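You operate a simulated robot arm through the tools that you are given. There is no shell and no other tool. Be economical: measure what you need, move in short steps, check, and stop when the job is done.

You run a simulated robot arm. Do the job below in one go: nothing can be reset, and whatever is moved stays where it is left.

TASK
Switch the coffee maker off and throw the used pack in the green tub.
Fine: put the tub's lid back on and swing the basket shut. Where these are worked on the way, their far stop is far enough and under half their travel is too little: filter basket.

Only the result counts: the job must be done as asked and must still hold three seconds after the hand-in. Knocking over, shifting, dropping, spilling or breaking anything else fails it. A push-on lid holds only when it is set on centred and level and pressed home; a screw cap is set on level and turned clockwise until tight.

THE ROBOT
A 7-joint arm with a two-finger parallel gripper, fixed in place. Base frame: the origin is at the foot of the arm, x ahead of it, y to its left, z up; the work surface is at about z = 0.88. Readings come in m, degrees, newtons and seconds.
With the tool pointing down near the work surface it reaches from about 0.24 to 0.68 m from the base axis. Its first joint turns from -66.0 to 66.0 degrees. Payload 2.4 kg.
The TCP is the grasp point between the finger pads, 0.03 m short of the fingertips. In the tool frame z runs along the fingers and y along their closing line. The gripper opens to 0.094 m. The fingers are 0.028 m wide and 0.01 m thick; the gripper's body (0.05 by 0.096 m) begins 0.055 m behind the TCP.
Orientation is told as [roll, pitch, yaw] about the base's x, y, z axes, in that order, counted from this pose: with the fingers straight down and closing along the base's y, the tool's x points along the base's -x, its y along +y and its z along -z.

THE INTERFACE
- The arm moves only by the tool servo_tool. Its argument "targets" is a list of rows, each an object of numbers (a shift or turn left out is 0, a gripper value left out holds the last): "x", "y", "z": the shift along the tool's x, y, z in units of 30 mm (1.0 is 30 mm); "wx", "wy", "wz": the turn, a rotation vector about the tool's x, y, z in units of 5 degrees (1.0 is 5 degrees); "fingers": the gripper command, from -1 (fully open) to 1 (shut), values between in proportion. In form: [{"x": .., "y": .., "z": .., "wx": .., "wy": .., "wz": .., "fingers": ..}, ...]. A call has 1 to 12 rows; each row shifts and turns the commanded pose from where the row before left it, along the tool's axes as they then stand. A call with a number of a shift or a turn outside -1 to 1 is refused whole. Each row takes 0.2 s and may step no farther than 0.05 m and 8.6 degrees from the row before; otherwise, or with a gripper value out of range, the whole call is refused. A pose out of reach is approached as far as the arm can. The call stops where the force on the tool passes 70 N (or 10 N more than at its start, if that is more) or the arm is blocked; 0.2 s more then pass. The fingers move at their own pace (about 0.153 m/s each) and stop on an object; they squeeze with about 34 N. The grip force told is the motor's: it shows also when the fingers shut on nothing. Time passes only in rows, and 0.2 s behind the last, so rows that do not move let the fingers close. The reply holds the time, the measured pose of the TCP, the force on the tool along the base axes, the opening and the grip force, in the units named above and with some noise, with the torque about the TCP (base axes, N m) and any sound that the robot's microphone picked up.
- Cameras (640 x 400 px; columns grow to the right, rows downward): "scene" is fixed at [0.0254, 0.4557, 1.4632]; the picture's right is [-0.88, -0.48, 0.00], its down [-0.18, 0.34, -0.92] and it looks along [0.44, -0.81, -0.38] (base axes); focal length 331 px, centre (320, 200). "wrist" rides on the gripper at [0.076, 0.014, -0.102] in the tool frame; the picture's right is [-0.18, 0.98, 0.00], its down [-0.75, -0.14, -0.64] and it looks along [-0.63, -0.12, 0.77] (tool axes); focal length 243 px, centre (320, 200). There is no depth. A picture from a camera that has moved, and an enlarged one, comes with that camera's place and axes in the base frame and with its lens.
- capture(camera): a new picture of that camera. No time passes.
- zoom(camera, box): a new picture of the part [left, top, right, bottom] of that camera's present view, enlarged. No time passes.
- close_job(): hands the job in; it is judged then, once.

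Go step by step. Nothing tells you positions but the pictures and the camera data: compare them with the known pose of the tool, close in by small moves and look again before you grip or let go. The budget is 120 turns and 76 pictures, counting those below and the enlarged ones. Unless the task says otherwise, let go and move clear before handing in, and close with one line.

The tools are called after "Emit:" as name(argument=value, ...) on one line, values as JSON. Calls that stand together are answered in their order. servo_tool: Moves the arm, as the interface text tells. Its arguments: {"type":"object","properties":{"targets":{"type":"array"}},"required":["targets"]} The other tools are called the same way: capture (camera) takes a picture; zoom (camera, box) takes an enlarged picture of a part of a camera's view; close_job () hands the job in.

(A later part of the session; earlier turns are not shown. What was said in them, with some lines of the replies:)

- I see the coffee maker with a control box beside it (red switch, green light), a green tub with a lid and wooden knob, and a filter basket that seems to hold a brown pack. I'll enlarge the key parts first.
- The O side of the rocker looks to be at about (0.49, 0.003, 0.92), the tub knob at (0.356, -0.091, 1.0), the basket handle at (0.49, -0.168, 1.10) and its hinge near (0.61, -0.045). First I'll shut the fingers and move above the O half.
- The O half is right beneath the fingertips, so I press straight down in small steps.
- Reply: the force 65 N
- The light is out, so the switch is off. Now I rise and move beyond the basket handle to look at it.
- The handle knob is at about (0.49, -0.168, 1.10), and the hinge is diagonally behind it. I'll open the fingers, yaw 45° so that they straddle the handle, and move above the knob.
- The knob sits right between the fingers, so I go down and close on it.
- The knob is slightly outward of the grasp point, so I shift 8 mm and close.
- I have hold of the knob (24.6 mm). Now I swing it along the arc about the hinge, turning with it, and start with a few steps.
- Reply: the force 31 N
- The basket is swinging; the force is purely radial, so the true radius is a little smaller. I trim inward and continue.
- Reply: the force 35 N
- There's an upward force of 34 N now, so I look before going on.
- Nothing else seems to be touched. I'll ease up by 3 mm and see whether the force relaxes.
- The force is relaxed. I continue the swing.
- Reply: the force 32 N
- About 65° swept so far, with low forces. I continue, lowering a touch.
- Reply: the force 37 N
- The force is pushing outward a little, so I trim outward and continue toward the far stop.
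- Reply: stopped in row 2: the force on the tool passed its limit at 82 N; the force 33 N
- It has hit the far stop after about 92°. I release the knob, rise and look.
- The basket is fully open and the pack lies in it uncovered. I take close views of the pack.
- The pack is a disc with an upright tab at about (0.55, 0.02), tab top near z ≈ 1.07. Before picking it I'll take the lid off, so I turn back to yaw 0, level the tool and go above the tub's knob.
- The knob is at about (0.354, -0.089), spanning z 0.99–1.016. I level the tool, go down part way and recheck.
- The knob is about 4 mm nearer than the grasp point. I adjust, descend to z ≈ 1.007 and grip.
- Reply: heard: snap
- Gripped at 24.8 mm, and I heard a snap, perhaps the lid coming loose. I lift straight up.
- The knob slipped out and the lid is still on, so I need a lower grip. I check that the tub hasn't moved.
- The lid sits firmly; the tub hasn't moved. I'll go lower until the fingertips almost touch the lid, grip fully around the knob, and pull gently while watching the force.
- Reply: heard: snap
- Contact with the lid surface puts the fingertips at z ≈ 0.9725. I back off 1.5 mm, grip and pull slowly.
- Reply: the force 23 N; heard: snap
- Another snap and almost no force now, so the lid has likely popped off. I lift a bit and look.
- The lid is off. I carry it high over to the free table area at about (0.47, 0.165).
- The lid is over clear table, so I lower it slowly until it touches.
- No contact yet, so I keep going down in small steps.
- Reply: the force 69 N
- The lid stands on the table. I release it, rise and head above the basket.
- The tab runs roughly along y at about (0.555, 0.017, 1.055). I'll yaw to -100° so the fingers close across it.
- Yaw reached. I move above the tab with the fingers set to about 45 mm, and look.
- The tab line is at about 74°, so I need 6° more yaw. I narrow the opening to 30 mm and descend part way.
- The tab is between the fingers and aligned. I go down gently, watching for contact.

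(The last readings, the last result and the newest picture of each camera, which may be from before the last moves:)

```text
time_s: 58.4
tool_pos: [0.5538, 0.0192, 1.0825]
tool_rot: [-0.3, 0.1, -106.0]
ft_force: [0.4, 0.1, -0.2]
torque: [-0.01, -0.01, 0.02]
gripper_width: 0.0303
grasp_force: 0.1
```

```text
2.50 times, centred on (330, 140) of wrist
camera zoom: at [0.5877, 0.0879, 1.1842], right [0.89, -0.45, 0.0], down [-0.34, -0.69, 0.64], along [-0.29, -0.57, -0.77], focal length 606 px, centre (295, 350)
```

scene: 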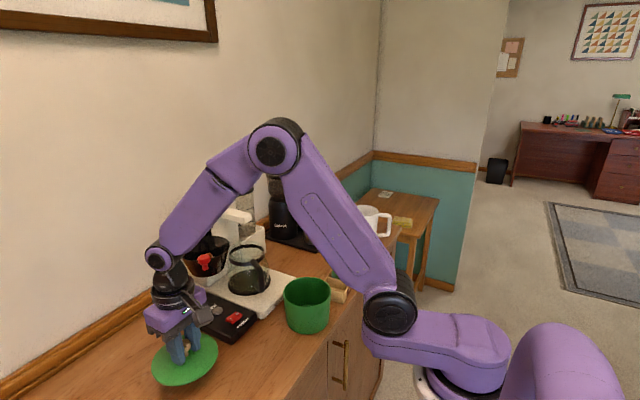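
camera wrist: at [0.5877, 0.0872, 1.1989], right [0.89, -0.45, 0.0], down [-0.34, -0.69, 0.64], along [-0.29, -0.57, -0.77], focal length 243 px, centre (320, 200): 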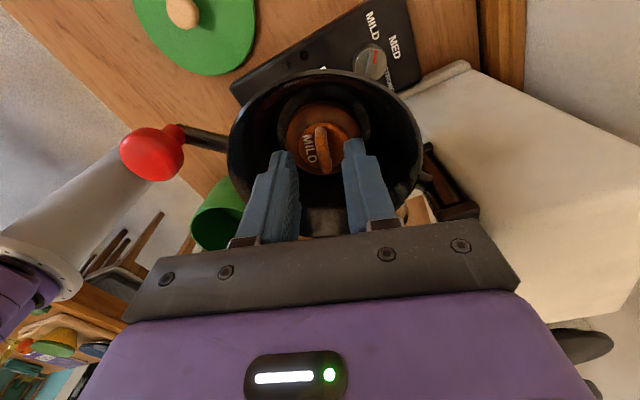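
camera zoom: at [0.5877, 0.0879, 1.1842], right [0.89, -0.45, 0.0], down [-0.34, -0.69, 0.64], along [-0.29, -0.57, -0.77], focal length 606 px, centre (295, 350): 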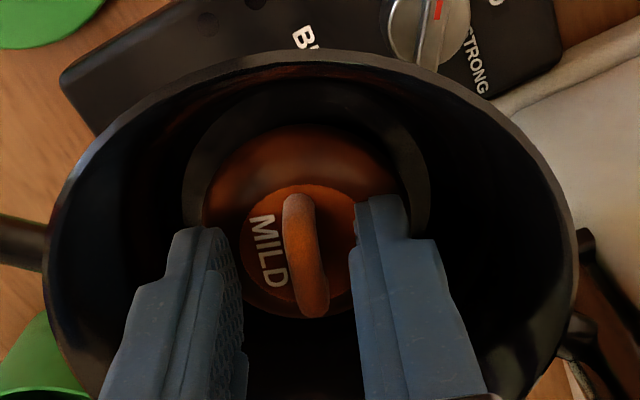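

I continue down with a 2 mm sideways correction.

Emit:
servo_tool(targets=[{"z": 0.1, "y": 0.06}, {"z": 0.1}, {"z": 0.1}, {}])

Emit:
servo_tool(targets=[{"z": 0.08}, {"z": 0.08}, {"z": 0.06}, {}])

Emit:
zoom(camera="wrist", box=[240, 60, 420, 220])

```text
time_s: 59.4
tool_pos: [0.5566, 0.0193, 1.0789]
tool_rot: [0.7, 0.2, -105.9]
ft_force: [-11.6, 1.0, 55.7]
torque: [-0.02, 0.67, -0.02]
gripper_width: 0.0301
grasp_force: 0.2
```

```text
time_s: 59.8
tool_pos: [0.5587, 0.0178, 1.0785]
tool_rot: [0.9, 0.3, -105.9]
ft_force: [-1.6, 0.0, 13.0]
torque: [-0.02, 0.22, -0.01]
gripper_width: 0.0304
grasp_force: 0.2
stopped in row 2: the force on the tool passed its limit at 72 N (the readings are from after the stop); the commanded pose is now the measured one
```

```text
2.50 times, centred on (330, 140) of wrist
camera zoom: at [0.5896, 0.0876, 1.1812], right [0.89, -0.45, 0.01], down [-0.35, -0.69, 0.64], along [-0.28, -0.57, -0.77], focal length 606 px, centre (295, 350)
```

zoom: 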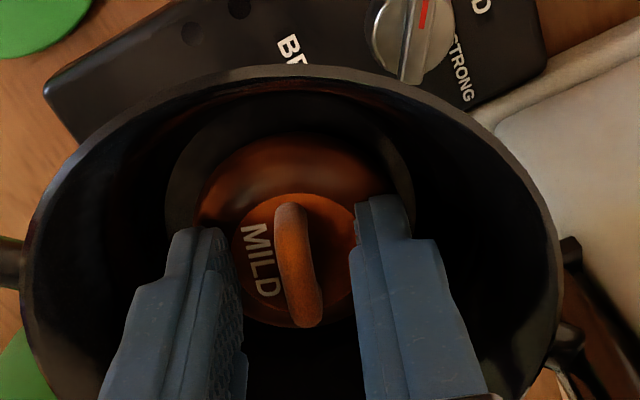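

The tips rest on the disc (z ≈ 1.049). I back off 1 mm and close on the tab.

Emit:
servo_tool(targets=[{"z": -0.04}, {"fingers": 1}, {}, {}, {}])

Emit:
zoom(camera="wrist", box=[240, 60, 420, 220])

```text
time_s: 61.0
tool_pos: [0.5574, 0.0181, 1.0789]
tool_rot: [0.8, 0.2, -106.0]
ft_force: [4.3, -4.4, 16.3]
torque: [-0.21, 0.02, 0.04]
gripper_width: 0.0068
grasp_force: 34.0
```

```text
2.50 times, centred on (330, 140) of wrist
camera zoom: at [0.5899, 0.087, 1.1813], right [0.89, -0.45, 0.01], down [-0.35, -0.69, 0.64], along [-0.28, -0.57, -0.77], focal length 606 px, centre (295, 350)
```

zoom: 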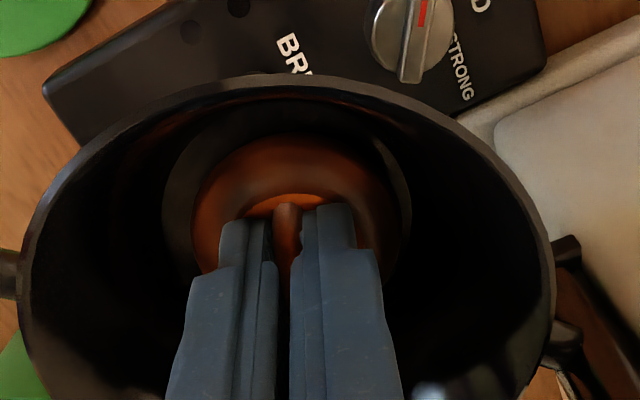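

I hold the tab (6.8 mm) and lift it slowly.

Emit:
servo_tool(targets=[{"z": -0.1}, {"z": -0.2}, {"z": -0.3}, {"z": -0.4}, {}])

Emit:
capture(camera="wrist")

```text
time_s: 62.2
tool_pos: [0.5591, 0.0194, 1.1084]
tool_rot: [0.8, 0.2, -106.0]
ft_force: [0.0, -1.0, -0.5]
torque: [-0.01, -0.02, -0.01]
gripper_width: 0.0069
grasp_force: 33.8
```

```text
33 pictures are left
camera wrist: at [0.591, 0.0875, 1.2113], right [0.89, -0.45, 0.01], down [-0.35, -0.69, 0.64], along [-0.28, -0.57, -0.77], focal length 243 px, centre (320, 200)
```

wrist: 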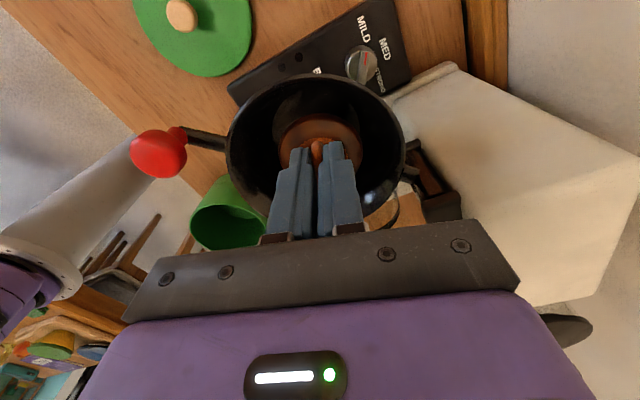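

The pack comes out with the gripper. I raise it well clear and carry it over the tub.

Emit:
servo_tool(targets=[{"z": -1}, {"z": -1}, {"z": -1}, {"z": -1}, {"z": -0.7}, {"x": -0.78, "y": -0.8}, {"x": -0.78, "y": -0.8}, {"x": -0.78, "y": -0.8}, {"x": -0.78, "y": -0.8}, {"x": -0.78, "y": -0.8}, {"x": -0.78, "y": -0.8}, {"x": -0.78, "y": -0.8}])

Emit:
capture(camera="wrist")

Emit:
zoom(camera="scene", box=[220, 130, 380, 340])

```text
time_s: 64.8
tool_pos: [0.3497, -0.0932, 1.2475]
tool_rot: [0.6, 0.2, -105.9]
ft_force: [0.4, 0.6, -0.1]
torque: [-0.02, 0.01, 0.02]
gripper_width: 0.0069
grasp_force: 34.7
```

```text
32 pictures are left
camera wrist: at [0.3815, -0.0243, 1.3497], right [0.89, -0.45, 0.01], down [-0.35, -0.69, 0.64], along [-0.28, -0.57, -0.77], focal length 243 px, centre (320, 200)
```

wrist: 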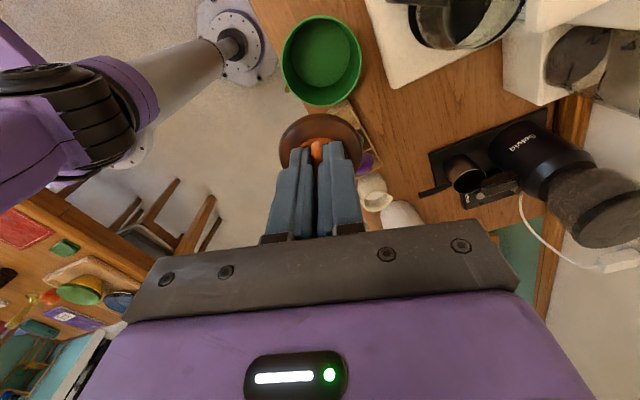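

```text
1.90 times, centred on (300, 235) of scene
camera zoom: at [0.0254, 0.4557, 1.4632], right [-0.88, -0.48, 0.0], down [-0.18, 0.34, -0.92], along [0.44, -0.81, -0.38], focal length 631 px, centre (358, 133)
```

zoom: 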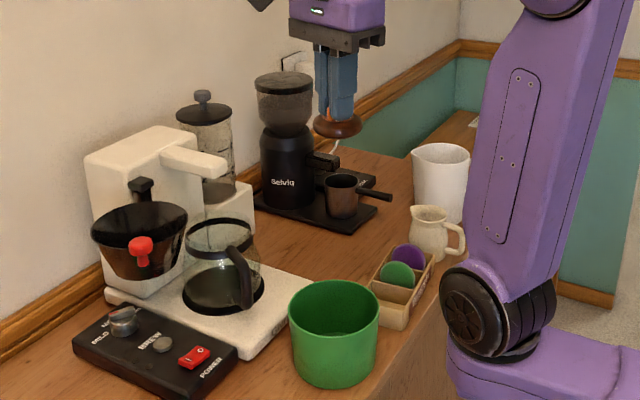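

The pack hangs over the tub's middle. I lower it into the tub.

Emit:
servo_tool(targets=[{"x": 0.1, "z": 1}, {"z": 1}, {"z": 1}, {"z": 1}, {"z": 1}, {"z": 1}, {"z": 1}, {}])

Emit:
zoom(camera="scene", box=[250, 210, 370, 340])

Emit:
capture(camera="wrist")

```text
time_s: 66.6
tool_pos: [0.3495, -0.0899, 1.0376]
tool_rot: [0.7, 0.2, -105.9]
ft_force: [0.8, 1.0, 0.2]
torque: [-0.02, -0.04, 0.03]
gripper_width: 0.0067
grasp_force: 33.4
```

```text
3.08 times, centred on (310, 275) of scene
camera zoom: at [0.0254, 0.4557, 1.4632], right [-0.88, -0.48, 0.0], down [-0.18, 0.34, -0.92], along [0.44, -0.81, -0.38], focal length 1020 px, centre (351, -31)
```

zoom: 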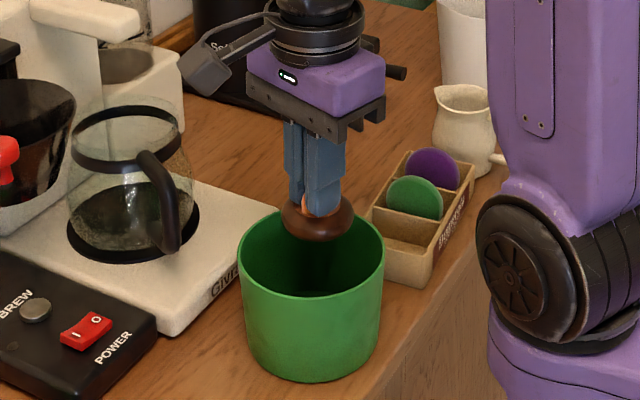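

```text
29 pictures are left
camera wrist: at [0.3831, -0.0209, 1.1398], right [0.89, -0.45, 0.01], down [-0.35, -0.69, 0.64], along [-0.28, -0.57, -0.77], focal length 243 px, centre (320, 200)
```

wrist: 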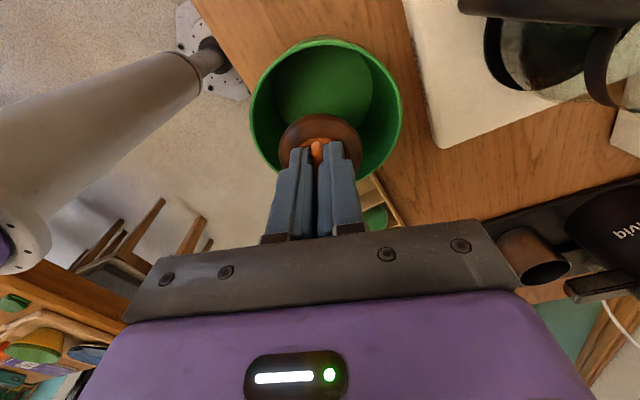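

I continue down with a slight centring shift and release close to the bottom.

Emit:
servo_tool(targets=[{"x": 0.1, "y": 0.08, "z": 0.8}, {"z": 0.8}, {"z": 0.6}, {"z": 0.3}, {"z": 0.2}, {}])

```text
time_s: 68.0
tool_pos: [0.3568, -0.0877, 0.9558]
tool_rot: [0.7, 0.3, -106.0]
ft_force: [0.3, -0.4, -0.4]
torque: [0.0, 0.0, 0.0]
gripper_width: 0.007
grasp_force: 33.9
```

Emit:
servo_tool(targets=[{"z": 0.12}, {"z": 0.1}, {"z": 0.1}, {}])

```text
time_s: 69.0
tool_pos: [0.3564, -0.087, 0.9473]
tool_rot: [0.7, 0.2, -105.9]
ft_force: [-0.3, -0.1, -0.7]
torque: [-0.02, 0.04, -0.01]
gripper_width: 0.0066
grasp_force: 33.4
```

No contact yet, so I lower a little further and then release.

Emit:
servo_tool(targets=[{"z": 0.1}, {"z": 0.1}, {"z": 0.1}, {}])

Emit:
servo_tool(targets=[{"fingers": 0.4}, {}, {}, {"z": -0.5}, {"z": -1}, {"z": -1}, {"z": -1}, {"z": -1}, {"z": -1}, {"z": -1}, {}])

Emit:
capture(camera="wrist")

Emit:
zoom(camera="scene", box=[250, 210, 370, 340])

```text
time_s: 70.0
tool_pos: [0.3569, -0.0867, 0.939]
tool_rot: [0.7, 0.2, -106.0]
ft_force: [0.4, -0.3, -0.7]
torque: [-0.01, 0.02, -0.02]
gripper_width: 0.0068
grasp_force: 34.1
```

```text
time_s: 72.4
tool_pos: [0.3555, -0.088, 1.1341]
tool_rot: [0.7, 0.2, -106.1]
ft_force: [-0.5, 0.3, -0.2]
torque: [-0.01, 0.02, -0.01]
gripper_width: 0.0282
grasp_force: 0.1
```

```text
28 pictures are left
camera wrist: at [0.387, -0.0187, 1.2359], right [0.89, -0.45, 0.01], down [-0.35, -0.69, 0.64], along [-0.28, -0.57, -0.77], focal length 243 px, centre (320, 200)
```

wrist: 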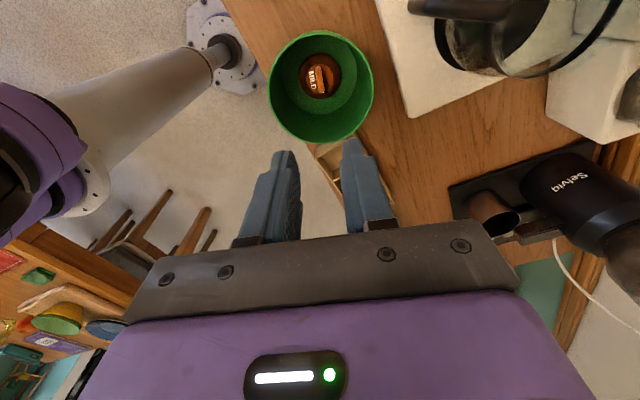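

```text
3.08 times, centred on (310, 275) of scene
camera zoom: at [0.0254, 0.4557, 1.4632], right [-0.88, -0.48, 0.0], down [-0.18, 0.34, -0.92], along [0.44, -0.81, -0.38], focal length 1020 px, centre (351, -31)
```

zoom: 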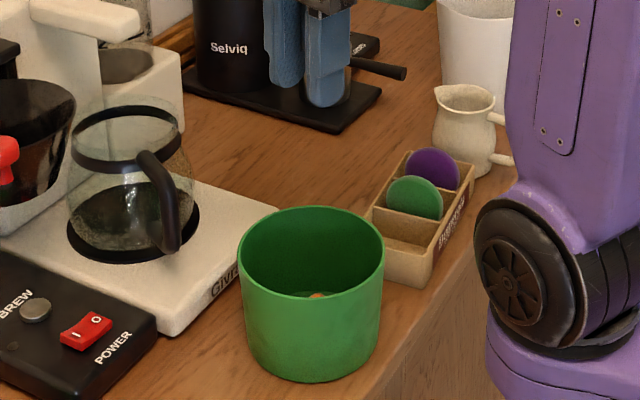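

The pack lies in the tub. Next I swing the basket shut: rise, level, turn to the handle's yaw (-48°) and go above the handle knob.

Emit:
servo_tool(targets=[{"z": -1, "wx": 0.14, "wy": -0.04, "fingers": -1}, {"z": -1, "wz": -1}, {"z": -1, "wz": -1}, {"wz": -1}, {"wz": -1}, {"wz": -1}, {"wz": -1}, {"wz": -1}, {"wz": -1}, {"wz": -1}, {"wz": -1}, {"wz": -1}])

```text
time_s: 75.0
tool_pos: [0.3539, -0.0878, 1.2223]
tool_rot: [0.0, 0.0, -50.8]
ft_force: [-0.2, -0.2, 0.9]
torque: [0.01, 0.05, 0.0]
gripper_width: 0.0939
grasp_force: 0.1
```

Emit:
servo_tool(targets=[{"wz": -0.5}, {"x": 0.11, "y": 0.9}, {"x": 0.11, "y": 0.9}, {"x": 0.11, "y": 0.9}, {"x": 0.11, "y": 0.9}, {"x": 0.11, "y": 0.9}, {"x": 0.11, "y": 0.9}, {"x": 0.11, "y": 0.9}, {"x": 0.11, "y": 0.87}, {}])

Emit:
capture(camera="wrist")

```text
time_s: 77.2
tool_pos: [0.4973, 0.0751, 1.2215]
tool_rot: [0.0, 0.1, -48.4]
ft_force: [0.6, -0.2, -0.4]
torque: [-0.01, 0.01, 0.01]
gripper_width: 0.0939
grasp_force: 0.1
```

```text
26 pictures are left
camera wrist: at [0.4559, 0.1417, 1.3238], right [0.86, 0.51, 0.0], down [0.39, -0.66, 0.64], along [0.33, -0.55, -0.77], focal length 243 px, centre (320, 200)
```

wrist: 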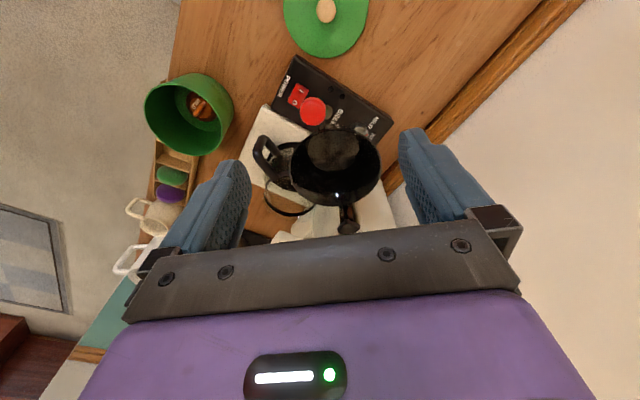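

The knob is 6 mm off sideways. I correct, descend and grip it.

Emit:
servo_tool(targets=[{"x": 0.1, "y": -0.2, "z": 1}, {"z": 1}, {"z": 1}, {"z": 0.82}, {}, {"fingers": 1}, {}, {}, {}])

Emit:
capture(camera="wrist")

```text
time_s: 79.2
tool_pos: [0.4906, 0.074, 1.1072]
tool_rot: [0.0, 0.1, -48.4]
ft_force: [-0.5, 0.2, -4.8]
torque: [0.07, -0.07, 0.05]
gripper_width: 0.0231
grasp_force: 45.1
```

```text
25 pictures are left
camera wrist: at [0.4496, 0.14, 1.2085], right [0.86, 0.51, 0.0], down [0.39, -0.66, 0.64], along [0.33, -0.55, -0.77], focal length 243 px, centre (320, 200)
```

wrist: 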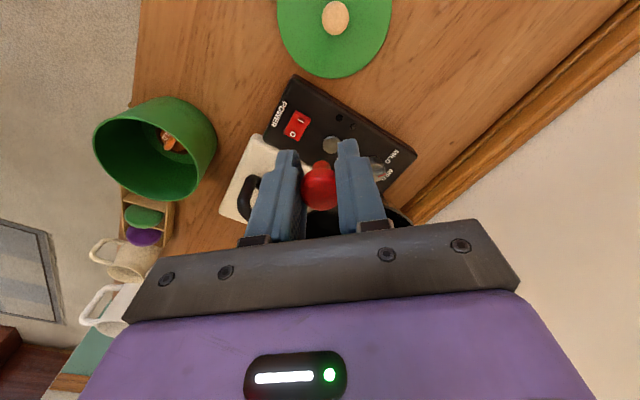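

Gripped. I swing it back along the same arc in chunks, watching the forces.

Emit:
servo_tool(targets=[{"x": -0.022, "y": -0.494, "wz": -1}, {"x": -0.022, "y": -0.494, "wz": -1}, {"x": -0.022, "y": -0.494, "wz": -1}, {"x": -0.022, "y": -0.494, "wz": -1}, {}])

```text
time_s: 80.4
tool_pos: [0.4579, 0.0259, 1.1081]
tool_rot: [0.1, -0.4, -28.4]
ft_force: [29.4, -13.6, -25.2]
torque: [0.09, 0.32, -0.04]
gripper_width: 0.023
grasp_force: 44.5
```

Emit:
servo_tool(targets=[{"x": -0.12, "y": -0.485, "z": 0.04, "wz": -1}, {"x": -0.03, "y": -0.485, "wz": -1}, {"x": -0.03, "y": -0.485, "wz": -1}, {"x": -0.03, "y": -0.485, "wz": -1}, {}])

```text
time_s: 81.6
tool_pos: [0.4411, -0.0305, 1.107]
tool_rot: [0.0, -0.2, -8.4]
ft_force: [9.8, -1.3, 23.8]
torque: [0.24, 0.77, 0.0]
gripper_width: 0.0231
grasp_force: 45.3
```

Emit:
servo_tool(targets=[{"x": -0.05, "y": -0.485, "z": -0.03, "wz": -1}, {"x": -0.025, "y": -0.485, "wz": -1}, {"x": -0.025, "y": -0.485, "wz": -1}, {"x": -0.025, "y": -0.485, "wz": -1}, {}])

Emit:
servo_tool(targets=[{"x": -0.02, "y": -0.485, "wz": -1}, {"x": -0.02, "y": -0.485, "wz": -1}, {"x": -0.02, "y": -0.485, "wz": -1}, {}])

```text
time_s: 82.8
tool_pos: [0.4429, -0.0871, 1.1066]
tool_rot: [0.0, -0.2, 11.8]
ft_force: [15.1, 4.3, 14.6]
torque: [0.11, -0.16, 0.08]
gripper_width: 0.0232
grasp_force: 44.9
```

```text
time_s: 83.8
tool_pos: [0.4574, -0.1269, 1.107]
tool_rot: [-0.3, -0.3, 26.7]
ft_force: [19.0, 8.9, 12.5]
torque: [0.37, -0.72, -0.05]
gripper_width: 0.023
grasp_force: 44.8
```

Emit:
servo_tool(targets=[{"x": -0.08, "y": -0.485, "wz": -1}, {"x": -0.02, "y": -0.485, "wz": -1}, {"x": -0.02, "y": -0.485, "wz": -1}, {}])

Emit:
servo_tool(targets=[{"x": -0.02, "y": -0.4, "wz": -0.8}, {"x": -0.01, "y": -0.2}, {}])

Emit:
zoom(camera="scene", box=[170, 150, 330, 290])

```text
time_s: 84.8
tool_pos: [0.4821, -0.1645, 1.1059]
tool_rot: [-0.1, -0.1, 41.6]
ft_force: [7.6, 3.4, 22.0]
torque: [0.28, -0.54, -0.19]
gripper_width: 0.0232
grasp_force: 44.9
```

```text
time_s: 85.6
tool_pos: [0.4903, -0.1734, 1.1085]
tool_rot: [1.2, 0.4, 45.8]
ft_force: [-41.8, 26.1, 18.4]
torque: [0.46, -0.09, 0.59]
gripper_width: 0.0231
grasp_force: 44.8
```

```text
2.86 times, centred on (250, 220) of scene
camera zoom: at [0.0237, 0.4567, 1.4629], right [-0.88, -0.48, 0.0], down [-0.18, 0.34, -0.92], along [0.44, -0.81, -0.38], focal length 947 px, centre (520, 143)
```

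zoom: 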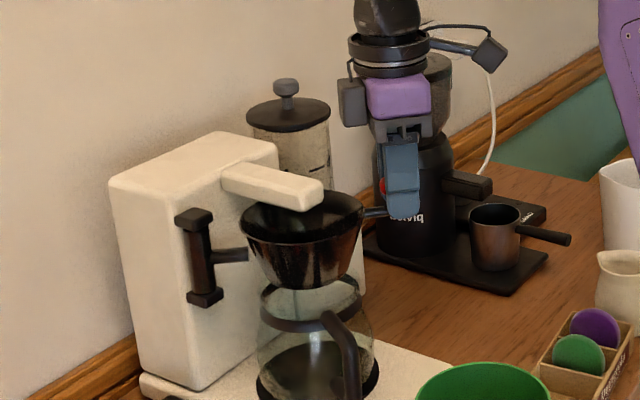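

The handle is back at its original spot against the stop. I release and rise.

Emit:
servo_tool(targets=[{"y": 0.08}, {"fingers": -1}, {}, {}, {"z": -0.7}, {"z": -1}, {"z": -1}, {"z": -1}, {}])

Emit:
zoom(camera="scene", box=[170, 170, 310, 300])

```text
time_s: 87.6
tool_pos: [0.494, -0.1761, 1.2184]
tool_rot: [0.0, 0.0, 45.5]
ft_force: [-0.3, 0.5, -0.8]
torque: [-0.01, 0.01, 0.02]
gripper_width: 0.0939
grasp_force: 0.2
```

```text
3.08 times, centred on (240, 235) of scene
camera zoom: at [0.0254, 0.4557, 1.4632], right [-0.88, -0.48, 0.0], down [-0.18, 0.34, -0.92], along [0.44, -0.81, -0.38], focal length 1020 px, centre (566, 92)
```

zoom: 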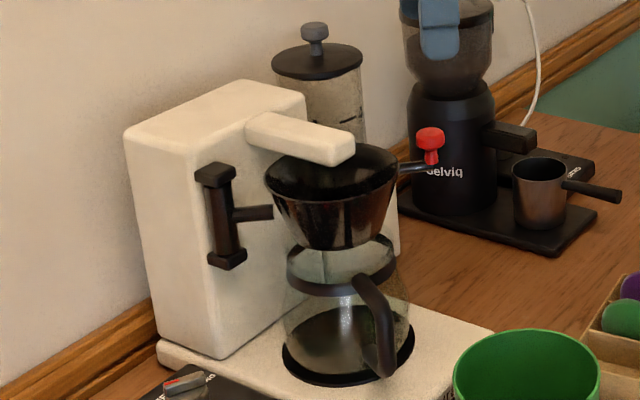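

The basket looks exactly as at the start: shut. Now I fetch the lid: yaw back to 0 and go above it.

Emit:
servo_tool(targets=[{"wz": 1}, {"wz": 1}, {"wz": 1}, {"wz": 1}, {"wz": 1}, {"wz": 1}, {"wz": 1}, {"wz": 1}, {"wz": 1}, {"wz": 0.1, "x": 0.9}, {"x": 0.9}, {"y": 1}])

Emit:
servo_tool(targets=[{"y": 1}, {"y": 1}, {"y": 1}, {"y": 1}, {"y": 1}, {"y": 1}, {"y": 1}, {"y": 1}, {"y": 1}, {"y": 1, "x": -0.5}, {"y": 0.35, "x": -0.5}, {}])

Emit:
servo_tool(targets=[{"z": 1}, {"z": 1}, {"z": 1}, {"z": 1}, {"z": 1}, {"z": 1}, {}])

Emit:
capture(camera="wrist")

```text
time_s: 90.2
tool_pos: [0.4388, -0.1448, 1.2181]
tool_rot: [0.0, 0.0, 0.0]
ft_force: [0.3, 0.4, 0.0]
torque: [-0.02, -0.03, 0.0]
gripper_width: 0.0939
grasp_force: 0.0
```

```text
time_s: 92.8
tool_pos: [0.469, 0.1655, 1.2198]
tool_rot: [0.1, 0.0, 0.2]
ft_force: [0.1, -0.2, 0.0]
torque: [-0.01, 0.01, -0.03]
gripper_width: 0.0942
grasp_force: 0.1
```

```text
time_s: 94.4
tool_pos: [0.4678, 0.1651, 1.0396]
tool_rot: [0.0, 0.0, 0.1]
ft_force: [-0.2, 0.3, 0.4]
torque: [0.0, 0.01, -0.01]
gripper_width: 0.0939
grasp_force: 0.1
```

```text
22 pictures are left
camera wrist: at [0.3917, 0.1787, 1.1417], right [0.18, 0.98, 0.0], down [0.75, -0.14, 0.64], along [0.63, -0.12, -0.77], focal length 243 px, centre (320, 200)
```

wrist: 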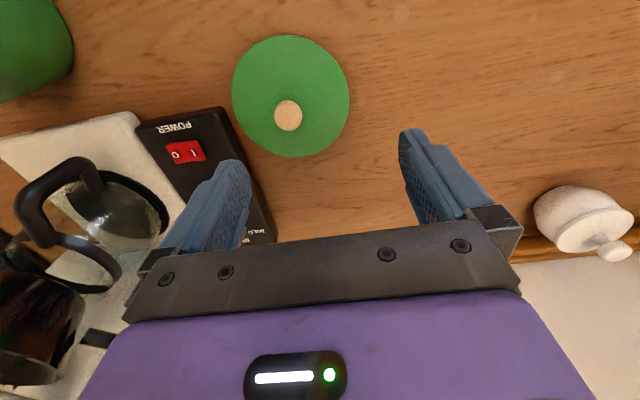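

The lid slid about 3 cm on release and now has its knob at about (0.470, 0.132); it's still free of the control box. I move over it and lower part way.

Emit:
servo_tool(targets=[{"y": -0.55, "x": -0.03}, {"y": -0.52, "x": -0.03}, {"z": 0.8}, {"z": 0.7}, {"z": 0.5}, {}])

Emit:
capture(camera="wrist")

Emit:
zoom(camera="scene", box=[130, 270, 260, 400])

```text
time_s: 95.8
tool_pos: [0.47, 0.1317, 0.9805]
tool_rot: [0.0, 0.1, 0.2]
ft_force: [-0.3, -0.1, 0.2]
torque: [0.0, 0.01, 0.0]
gripper_width: 0.0942
grasp_force: 0.0
```

```text
21 pictures are left
camera wrist: at [0.3934, 0.1462, 1.0826], right [0.18, 0.98, 0.0], down [0.75, -0.14, 0.64], along [0.63, -0.12, -0.77], focal length 243 px, centre (320, 200)
```

wrist: 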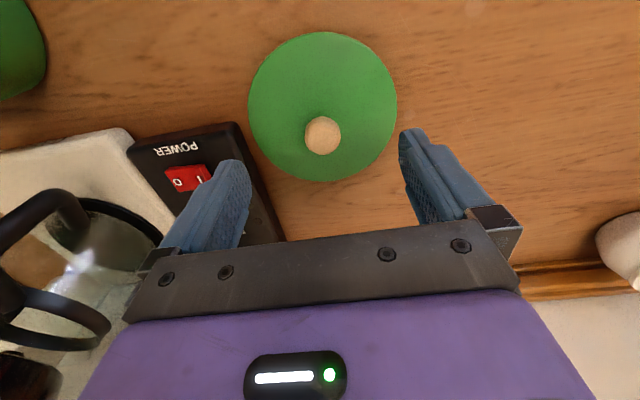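

```text
3.08 times, centred on (195, 335) of scene
camera zoom: at [0.0254, 0.4557, 1.4632], right [-0.88, -0.48, 0.0], down [-0.18, 0.34, -0.92], along [0.44, -0.81, -0.38], focal length 1020 px, centre (705, -215)
```

zoom: 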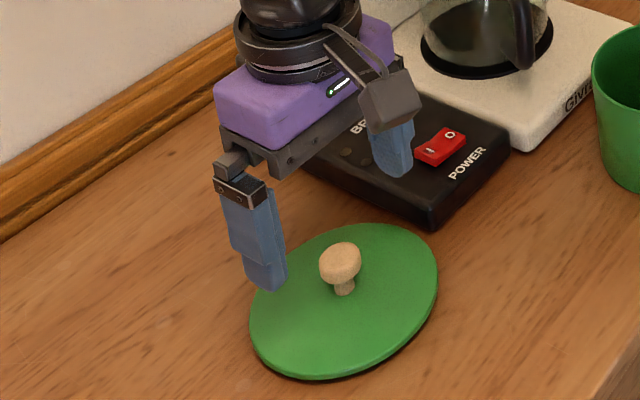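

The knob is centred. I narrow the opening to 60 mm for clearance from the control box, descend and grip.

Emit:
servo_tool(targets=[{"x": -0.07, "y": 0.05, "fingers": -0.28}, {}, {"z": 0.8}, {"z": 0.7}, {"z": 0.2}, {"z": 0.07}, {}])

```text
time_s: 97.4
tool_pos: [0.4735, 0.1359, 0.9257]
tool_rot: [-0.1, 0.0, 0.0]
ft_force: [-0.1, -0.5, -0.2]
torque: [0.0, 0.01, 0.04]
gripper_width: 0.0603
grasp_force: 0.1
```

Emit:
servo_tool(targets=[{"fingers": 1}, {}, {}, {"z": -0.2}, {"z": -0.5}, {"z": -1}, {}])

Emit:
capture(camera="wrist")

Emit:
zoom(camera="scene", box=[130, 270, 260, 400])

```text
time_s: 99.0
tool_pos: [0.472, 0.1345, 0.9779]
tool_rot: [0.0, -0.1, 0.1]
ft_force: [1.0, 0.4, 0.0]
torque: [0.03, 0.02, 0.0]
gripper_width: 0.0245
grasp_force: 33.7
```

```text
19 pictures are left
camera wrist: at [0.3954, 0.1489, 1.0796], right [0.18, 0.98, 0.0], down [0.75, -0.14, 0.64], along [0.63, -0.12, -0.77], focal length 243 px, centre (320, 200)
```

wrist: 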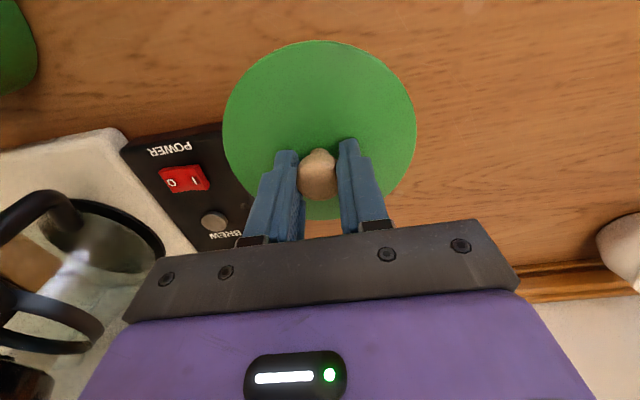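

```text
3.08 times, centred on (195, 335) of scene
camera zoom: at [0.0254, 0.4557, 1.4632], right [-0.88, -0.48, 0.0], down [-0.18, 0.34, -0.92], along [0.44, -0.81, -0.38], focal length 1020 px, centre (705, -215)
```

zoom: 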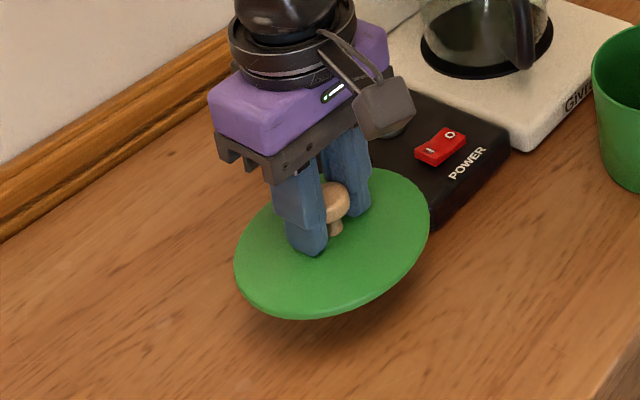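

The lid is held. I carry it high back over the tub.

Emit:
servo_tool(targets=[{"z": -1}, {"z": -1}, {"z": -1}, {"z": -1}, {"z": -1}, {"z": -1}, {"z": -1}, {"x": 0.9}, {"x": 0.9, "y": -0.3}, {"x": 0.9, "y": -1}, {"x": 0.9, "y": -1}, {"y": -1}])

Emit:
servo_tool(targets=[{"y": -1}, {"y": -1}, {"y": -1}, {"y": -1}, {"y": -0.35, "x": 0.1}, {"z": 1}, {"z": 1}, {"z": 1}, {"z": 1}, {"z": 0.4}, {}])

Emit:
capture(camera="wrist")

Emit:
zoom(camera="scene", box=[250, 210, 370, 340])

```text
time_s: 101.6
tool_pos: [0.3634, 0.0361, 1.1866]
tool_rot: [0.0, -0.1, 0.0]
ft_force: [0.2, 0.0, -0.2]
torque: [0.01, 0.02, -0.02]
gripper_width: 0.0243
grasp_force: 33.8
```

```text
time_s: 104.0
tool_pos: [0.3621, -0.0935, 1.0539]
tool_rot: [0.0, 0.0, 0.1]
ft_force: [-0.7, 0.0, -0.5]
torque: [0.0, -0.03, 0.02]
gripper_width: 0.0242
grasp_force: 34.2
```

```text
17 pictures are left
camera wrist: at [0.2849, -0.0797, 1.1564], right [0.18, 0.98, 0.0], down [0.75, -0.14, 0.64], along [0.63, -0.12, -0.77], focal length 243 px, centre (320, 200)
```

wrist: 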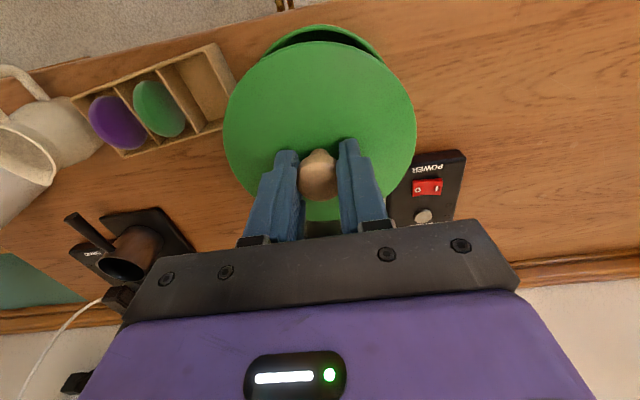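

```text
3.08 times, centred on (310, 275) of scene
camera zoom: at [0.0254, 0.4557, 1.4632], right [-0.88, -0.48, 0.0], down [-0.18, 0.34, -0.92], along [0.44, -0.81, -0.38], focal length 1020 px, centre (351, -31)
```

zoom: 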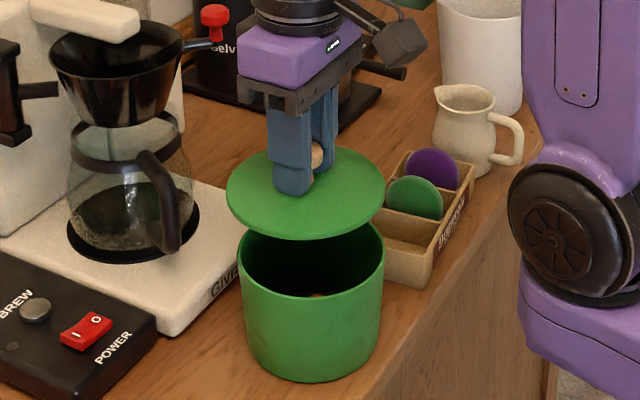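

Compared with the seated lid earlier, this one is about 4 mm too far in +x. I correct this, lower to just above the rim and check again.

Emit:
servo_tool(targets=[{"x": 0.13}, {"z": 0.5}, {"z": 0.4}, {"z": 0.2}, {}])

Emit:
zoom(camera="scene", box=[265, 260, 350, 340])

Emit:
capture(camera="wrist")

```text
time_s: 105.2
tool_pos: [0.3569, -0.0949, 1.0197]
tool_rot: [0.0, 0.0, 0.0]
ft_force: [0.9, 0.0, -0.9]
torque: [0.04, 0.0, 0.0]
gripper_width: 0.0244
grasp_force: 34.0
```

```text
5.00 times, centred on (308, 300) of scene
camera zoom: at [0.0254, 0.4557, 1.4632], right [-0.88, -0.48, 0.0], down [-0.18, 0.34, -0.92], along [0.44, -0.81, -0.38], focal length 1657 px, centre (382, -300)
```

zoom: 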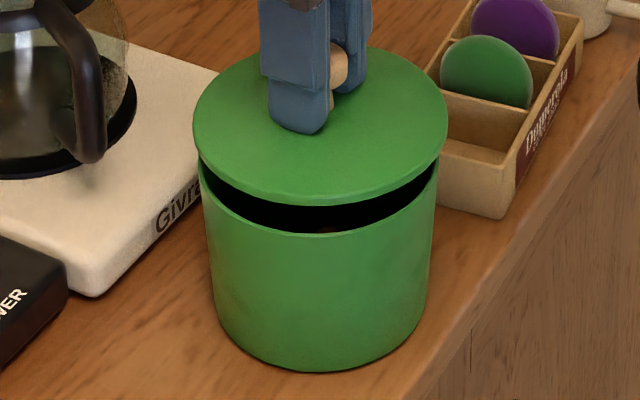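

```text
14 pictures are left
camera wrist: at [0.2799, -0.0805, 1.1228], right [0.18, 0.98, 0.0], down [0.75, -0.14, 0.64], along [0.63, -0.12, -0.77], focal length 243 px, centre (320, 200)
```

wrist: 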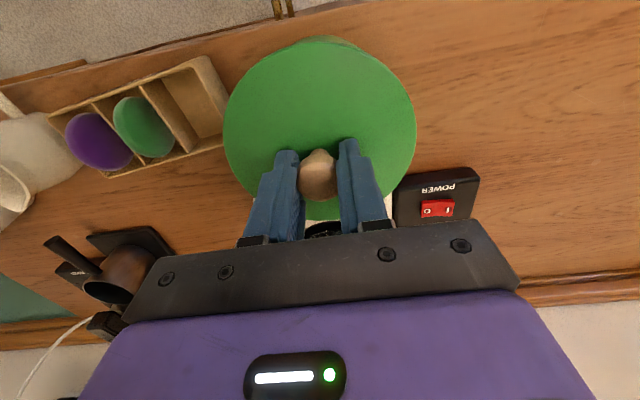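

Both views agree the lid needs about 3 mm more in +y. I shift it and lower to contact.

Emit:
servo_tool(targets=[{"y": 0.11}, {}, {"z": 0.15}, {"z": 0.1}, {"z": 0.08}, {}])

Emit:
zoom(camera="scene", box=[265, 260, 350, 340])

```text
time_s: 106.6
tool_pos: [0.3575, -0.0908, 1.0117]
tool_rot: [0.0, 0.0, 0.1]
ft_force: [0.4, 0.3, 0.2]
torque: [-0.02, -0.01, 0.0]
gripper_width: 0.024
grasp_force: 34.0
```

```text
5.00 times, centred on (308, 300) of scene
camera zoom: at [0.0254, 0.4557, 1.4632], right [-0.88, -0.48, 0.0], down [-0.18, 0.34, -0.92], along [0.44, -0.81, -0.38], focal length 1657 px, centre (382, -300)
```

zoom: 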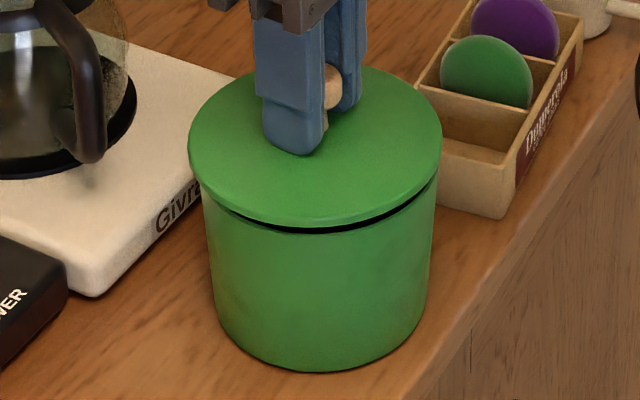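

Now about 2 mm too far left in this view, so I trim and press down to seat it.

Emit:
servo_tool(targets=[{"x": 0.05, "y": -0.03}, {"z": 0.08}, {"z": 0.08}, {"z": 0.08}, {}])

Emit:
zoom(camera="scene", box=[265, 260, 350, 340])

```text
time_s: 107.8
tool_pos: [0.3569, -0.0917, 1.0041]
tool_rot: [0.0, 0.0, 0.0]
ft_force: [-0.2, -0.6, -0.6]
torque: [-0.02, 0.0, 0.02]
gripper_width: 0.0244
grasp_force: 34.1
```

```text
5.00 times, centred on (308, 300) of scene
camera zoom: at [0.0254, 0.4557, 1.4632], right [-0.88, -0.48, 0.0], down [-0.18, 0.34, -0.92], along [0.44, -0.81, -0.38], focal length 1657 px, centre (382, -300)
```

zoom: 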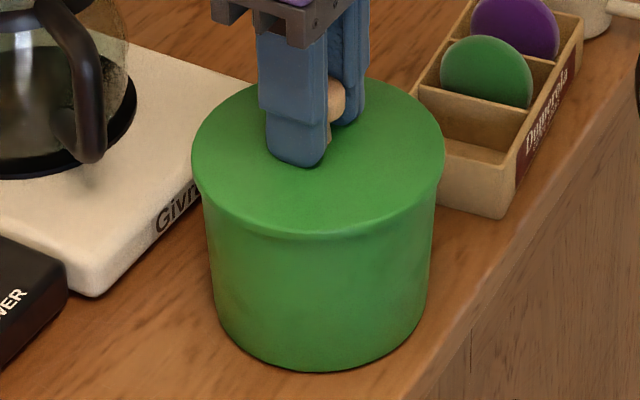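

Centred now, with the gap nearly closed. I press it home.

Emit:
servo_tool(targets=[{"z": 0.06}, {"z": 0.06}, {"z": 0.06}, {"z": 0.06}])

```text
time_s: 108.5
tool_pos: [0.3576, -0.0926, 1.0027]
tool_rot: [0.0, -0.1, 0.2]
ft_force: [-9.2, 2.3, 23.0]
torque: [0.19, 0.02, 0.05]
gripper_width: 0.0244
grasp_force: 34.1
heard: snap
stopped in row 3: the force on the tool passed its limit at 78 N (the readings are from after the stop); the commanded pose is now the measured one
```

A snap: the lid is seated. I relieve the pressure, open and rise.

Emit:
servo_tool(targets=[{"z": -0.03}, {"fingers": -0.3}, {}, {}])

Emit:
servo_tool(targets=[{"z": -0.3}, {"z": -0.7}, {"z": -1}, {"z": -1}, {"z": -1}, {"z": -1}, {}])

Emit:
zoom(camera="scene", box=[250, 250, 370, 340])

Emit:
capture(camera="wrist")

```text
time_s: 109.5
tool_pos: [0.3587, -0.0928, 1.0036]
tool_rot: [-0.2, -0.2, 0.1]
ft_force: [1.8, -1.7, 5.0]
torque: [-0.01, 0.01, 0.05]
gripper_width: 0.0604
grasp_force: 0.1
```

```text
time_s: 111.1
tool_pos: [0.3565, -0.0925, 1.1534]
tool_rot: [0.1, -0.1, 0.2]
ft_force: [0.4, -0.6, 0.6]
torque: [-0.03, 0.02, 0.02]
gripper_width: 0.0613
grasp_force: 0.1
```

```text
4.44 times, centred on (310, 295) of scene
camera zoom: at [0.0254, 0.4557, 1.4632], right [-0.88, -0.48, 0.0], down [-0.18, 0.34, -0.92], along [0.44, -0.81, -0.38], focal length 1473 px, centre (364, -222)
```

zoom: 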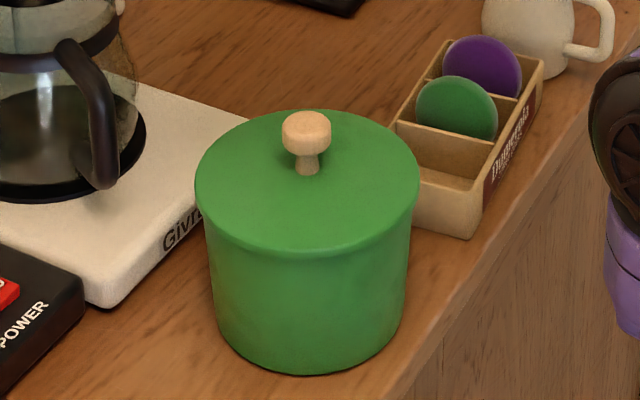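

```text
10 pictures are left
camera wrist: at [0.2801, -0.0781, 1.2555], right [0.18, 0.98, 0.0], down [0.75, -0.14, 0.64], along [0.63, -0.12, -0.76], focal length 243 px, centre (320, 200)
```

wrist: 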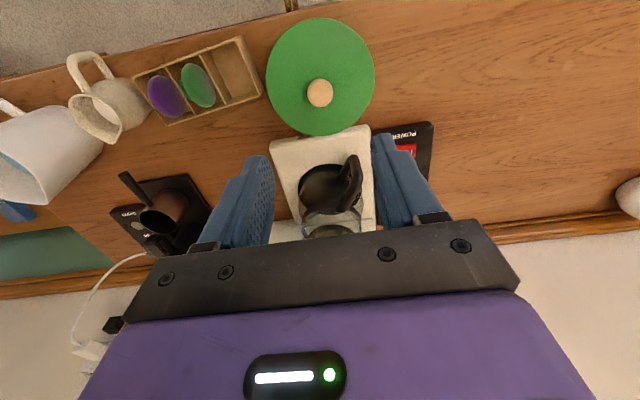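

It looks just like the original seated lid. To be sure I press once more with shut fingers straight on the knob.

Emit:
servo_tool(targets=[{"x": 0.14, "fingers": 1}, {}, {}, {"z": 1}, {"z": 1}, {"z": 1}, {"z": 0.5}, {"z": 0.15}, {"z": 0.1}, {"z": 0.08}, {"z": 0.08}, {"z": 0.08}])

```text
time_s: 113.7
tool_pos: [0.3543, -0.0913, 1.0335]
tool_rot: [-0.1, -0.2, 0.2]
ft_force: [0.3, 0.5, -0.6]
torque: [0.02, 0.0, 0.0]
gripper_width: 0.0001
grasp_force: 32.8
```

Emit:
servo_tool(targets=[{"z": 0.06}, {"z": 0.06}, {"z": 0.06}, {"z": 0.06}, {"z": 0.06}])

```text
time_s: 114.4
tool_pos: [0.3549, -0.0921, 1.0335]
tool_rot: [-0.1, -0.3, 0.1]
ft_force: [-9.0, 2.4, 23.2]
torque: [0.13, 0.32, -0.07]
gripper_width: 0.0
grasp_force: 33.1
stopped in row 3: the force on the tool passed its limit at 80 N (the readings are from after the stop); the commanded pose is now the measured one
```

It is firm at 80 N with no further movement, so the lid is home. I rise clear and take a last look.

Emit:
servo_tool(targets=[{"z": -0.3}, {"z": -1}, {"z": -1}, {"z": -1}, {"z": -1}, {"z": -1}, {"z": -1}, {}])

Emit:
capture(camera="scene")

Emit:
zoom(camera="scene", box=[160, 170, 370, 350])

```text
time_s: 116.2
tool_pos: [0.3528, -0.0923, 1.221]
tool_rot: [-0.1, -0.5, 0.1]
ft_force: [0.4, 0.1, 0.1]
torque: [-0.02, 0.0, 0.0]
gripper_width: 0.0003
grasp_force: 32.8
```

```text
9 pictures are left
```

scene: 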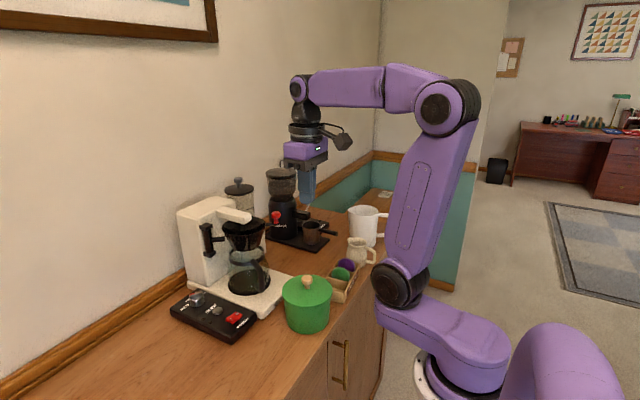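

```text
2.22 times, centred on (265, 260) of scene
camera zoom: at [0.0254, 0.4557, 1.4632], right [-0.88, -0.48, 0.0], down [-0.18, 0.34, -0.92], along [0.44, -0.81, -0.38], focal length 736 px, centre (442, 67)
```

zoom: 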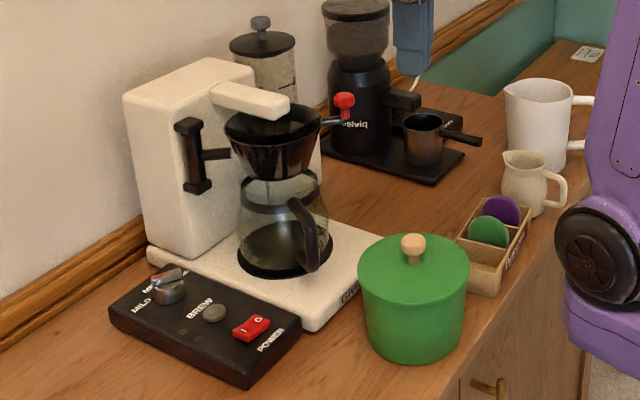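

Everything is in place: the light is out, the basket is shut, the pack is in the tub with the lid on, and the arm is clear. I hand in.

Emit:
close_job()

```text
The job is handed in.
```

The coffee maker is off, the used pack is in the green tub with its lid pressed home, and the filter basket is swung shut. I've handed the job in, and no result has come back.
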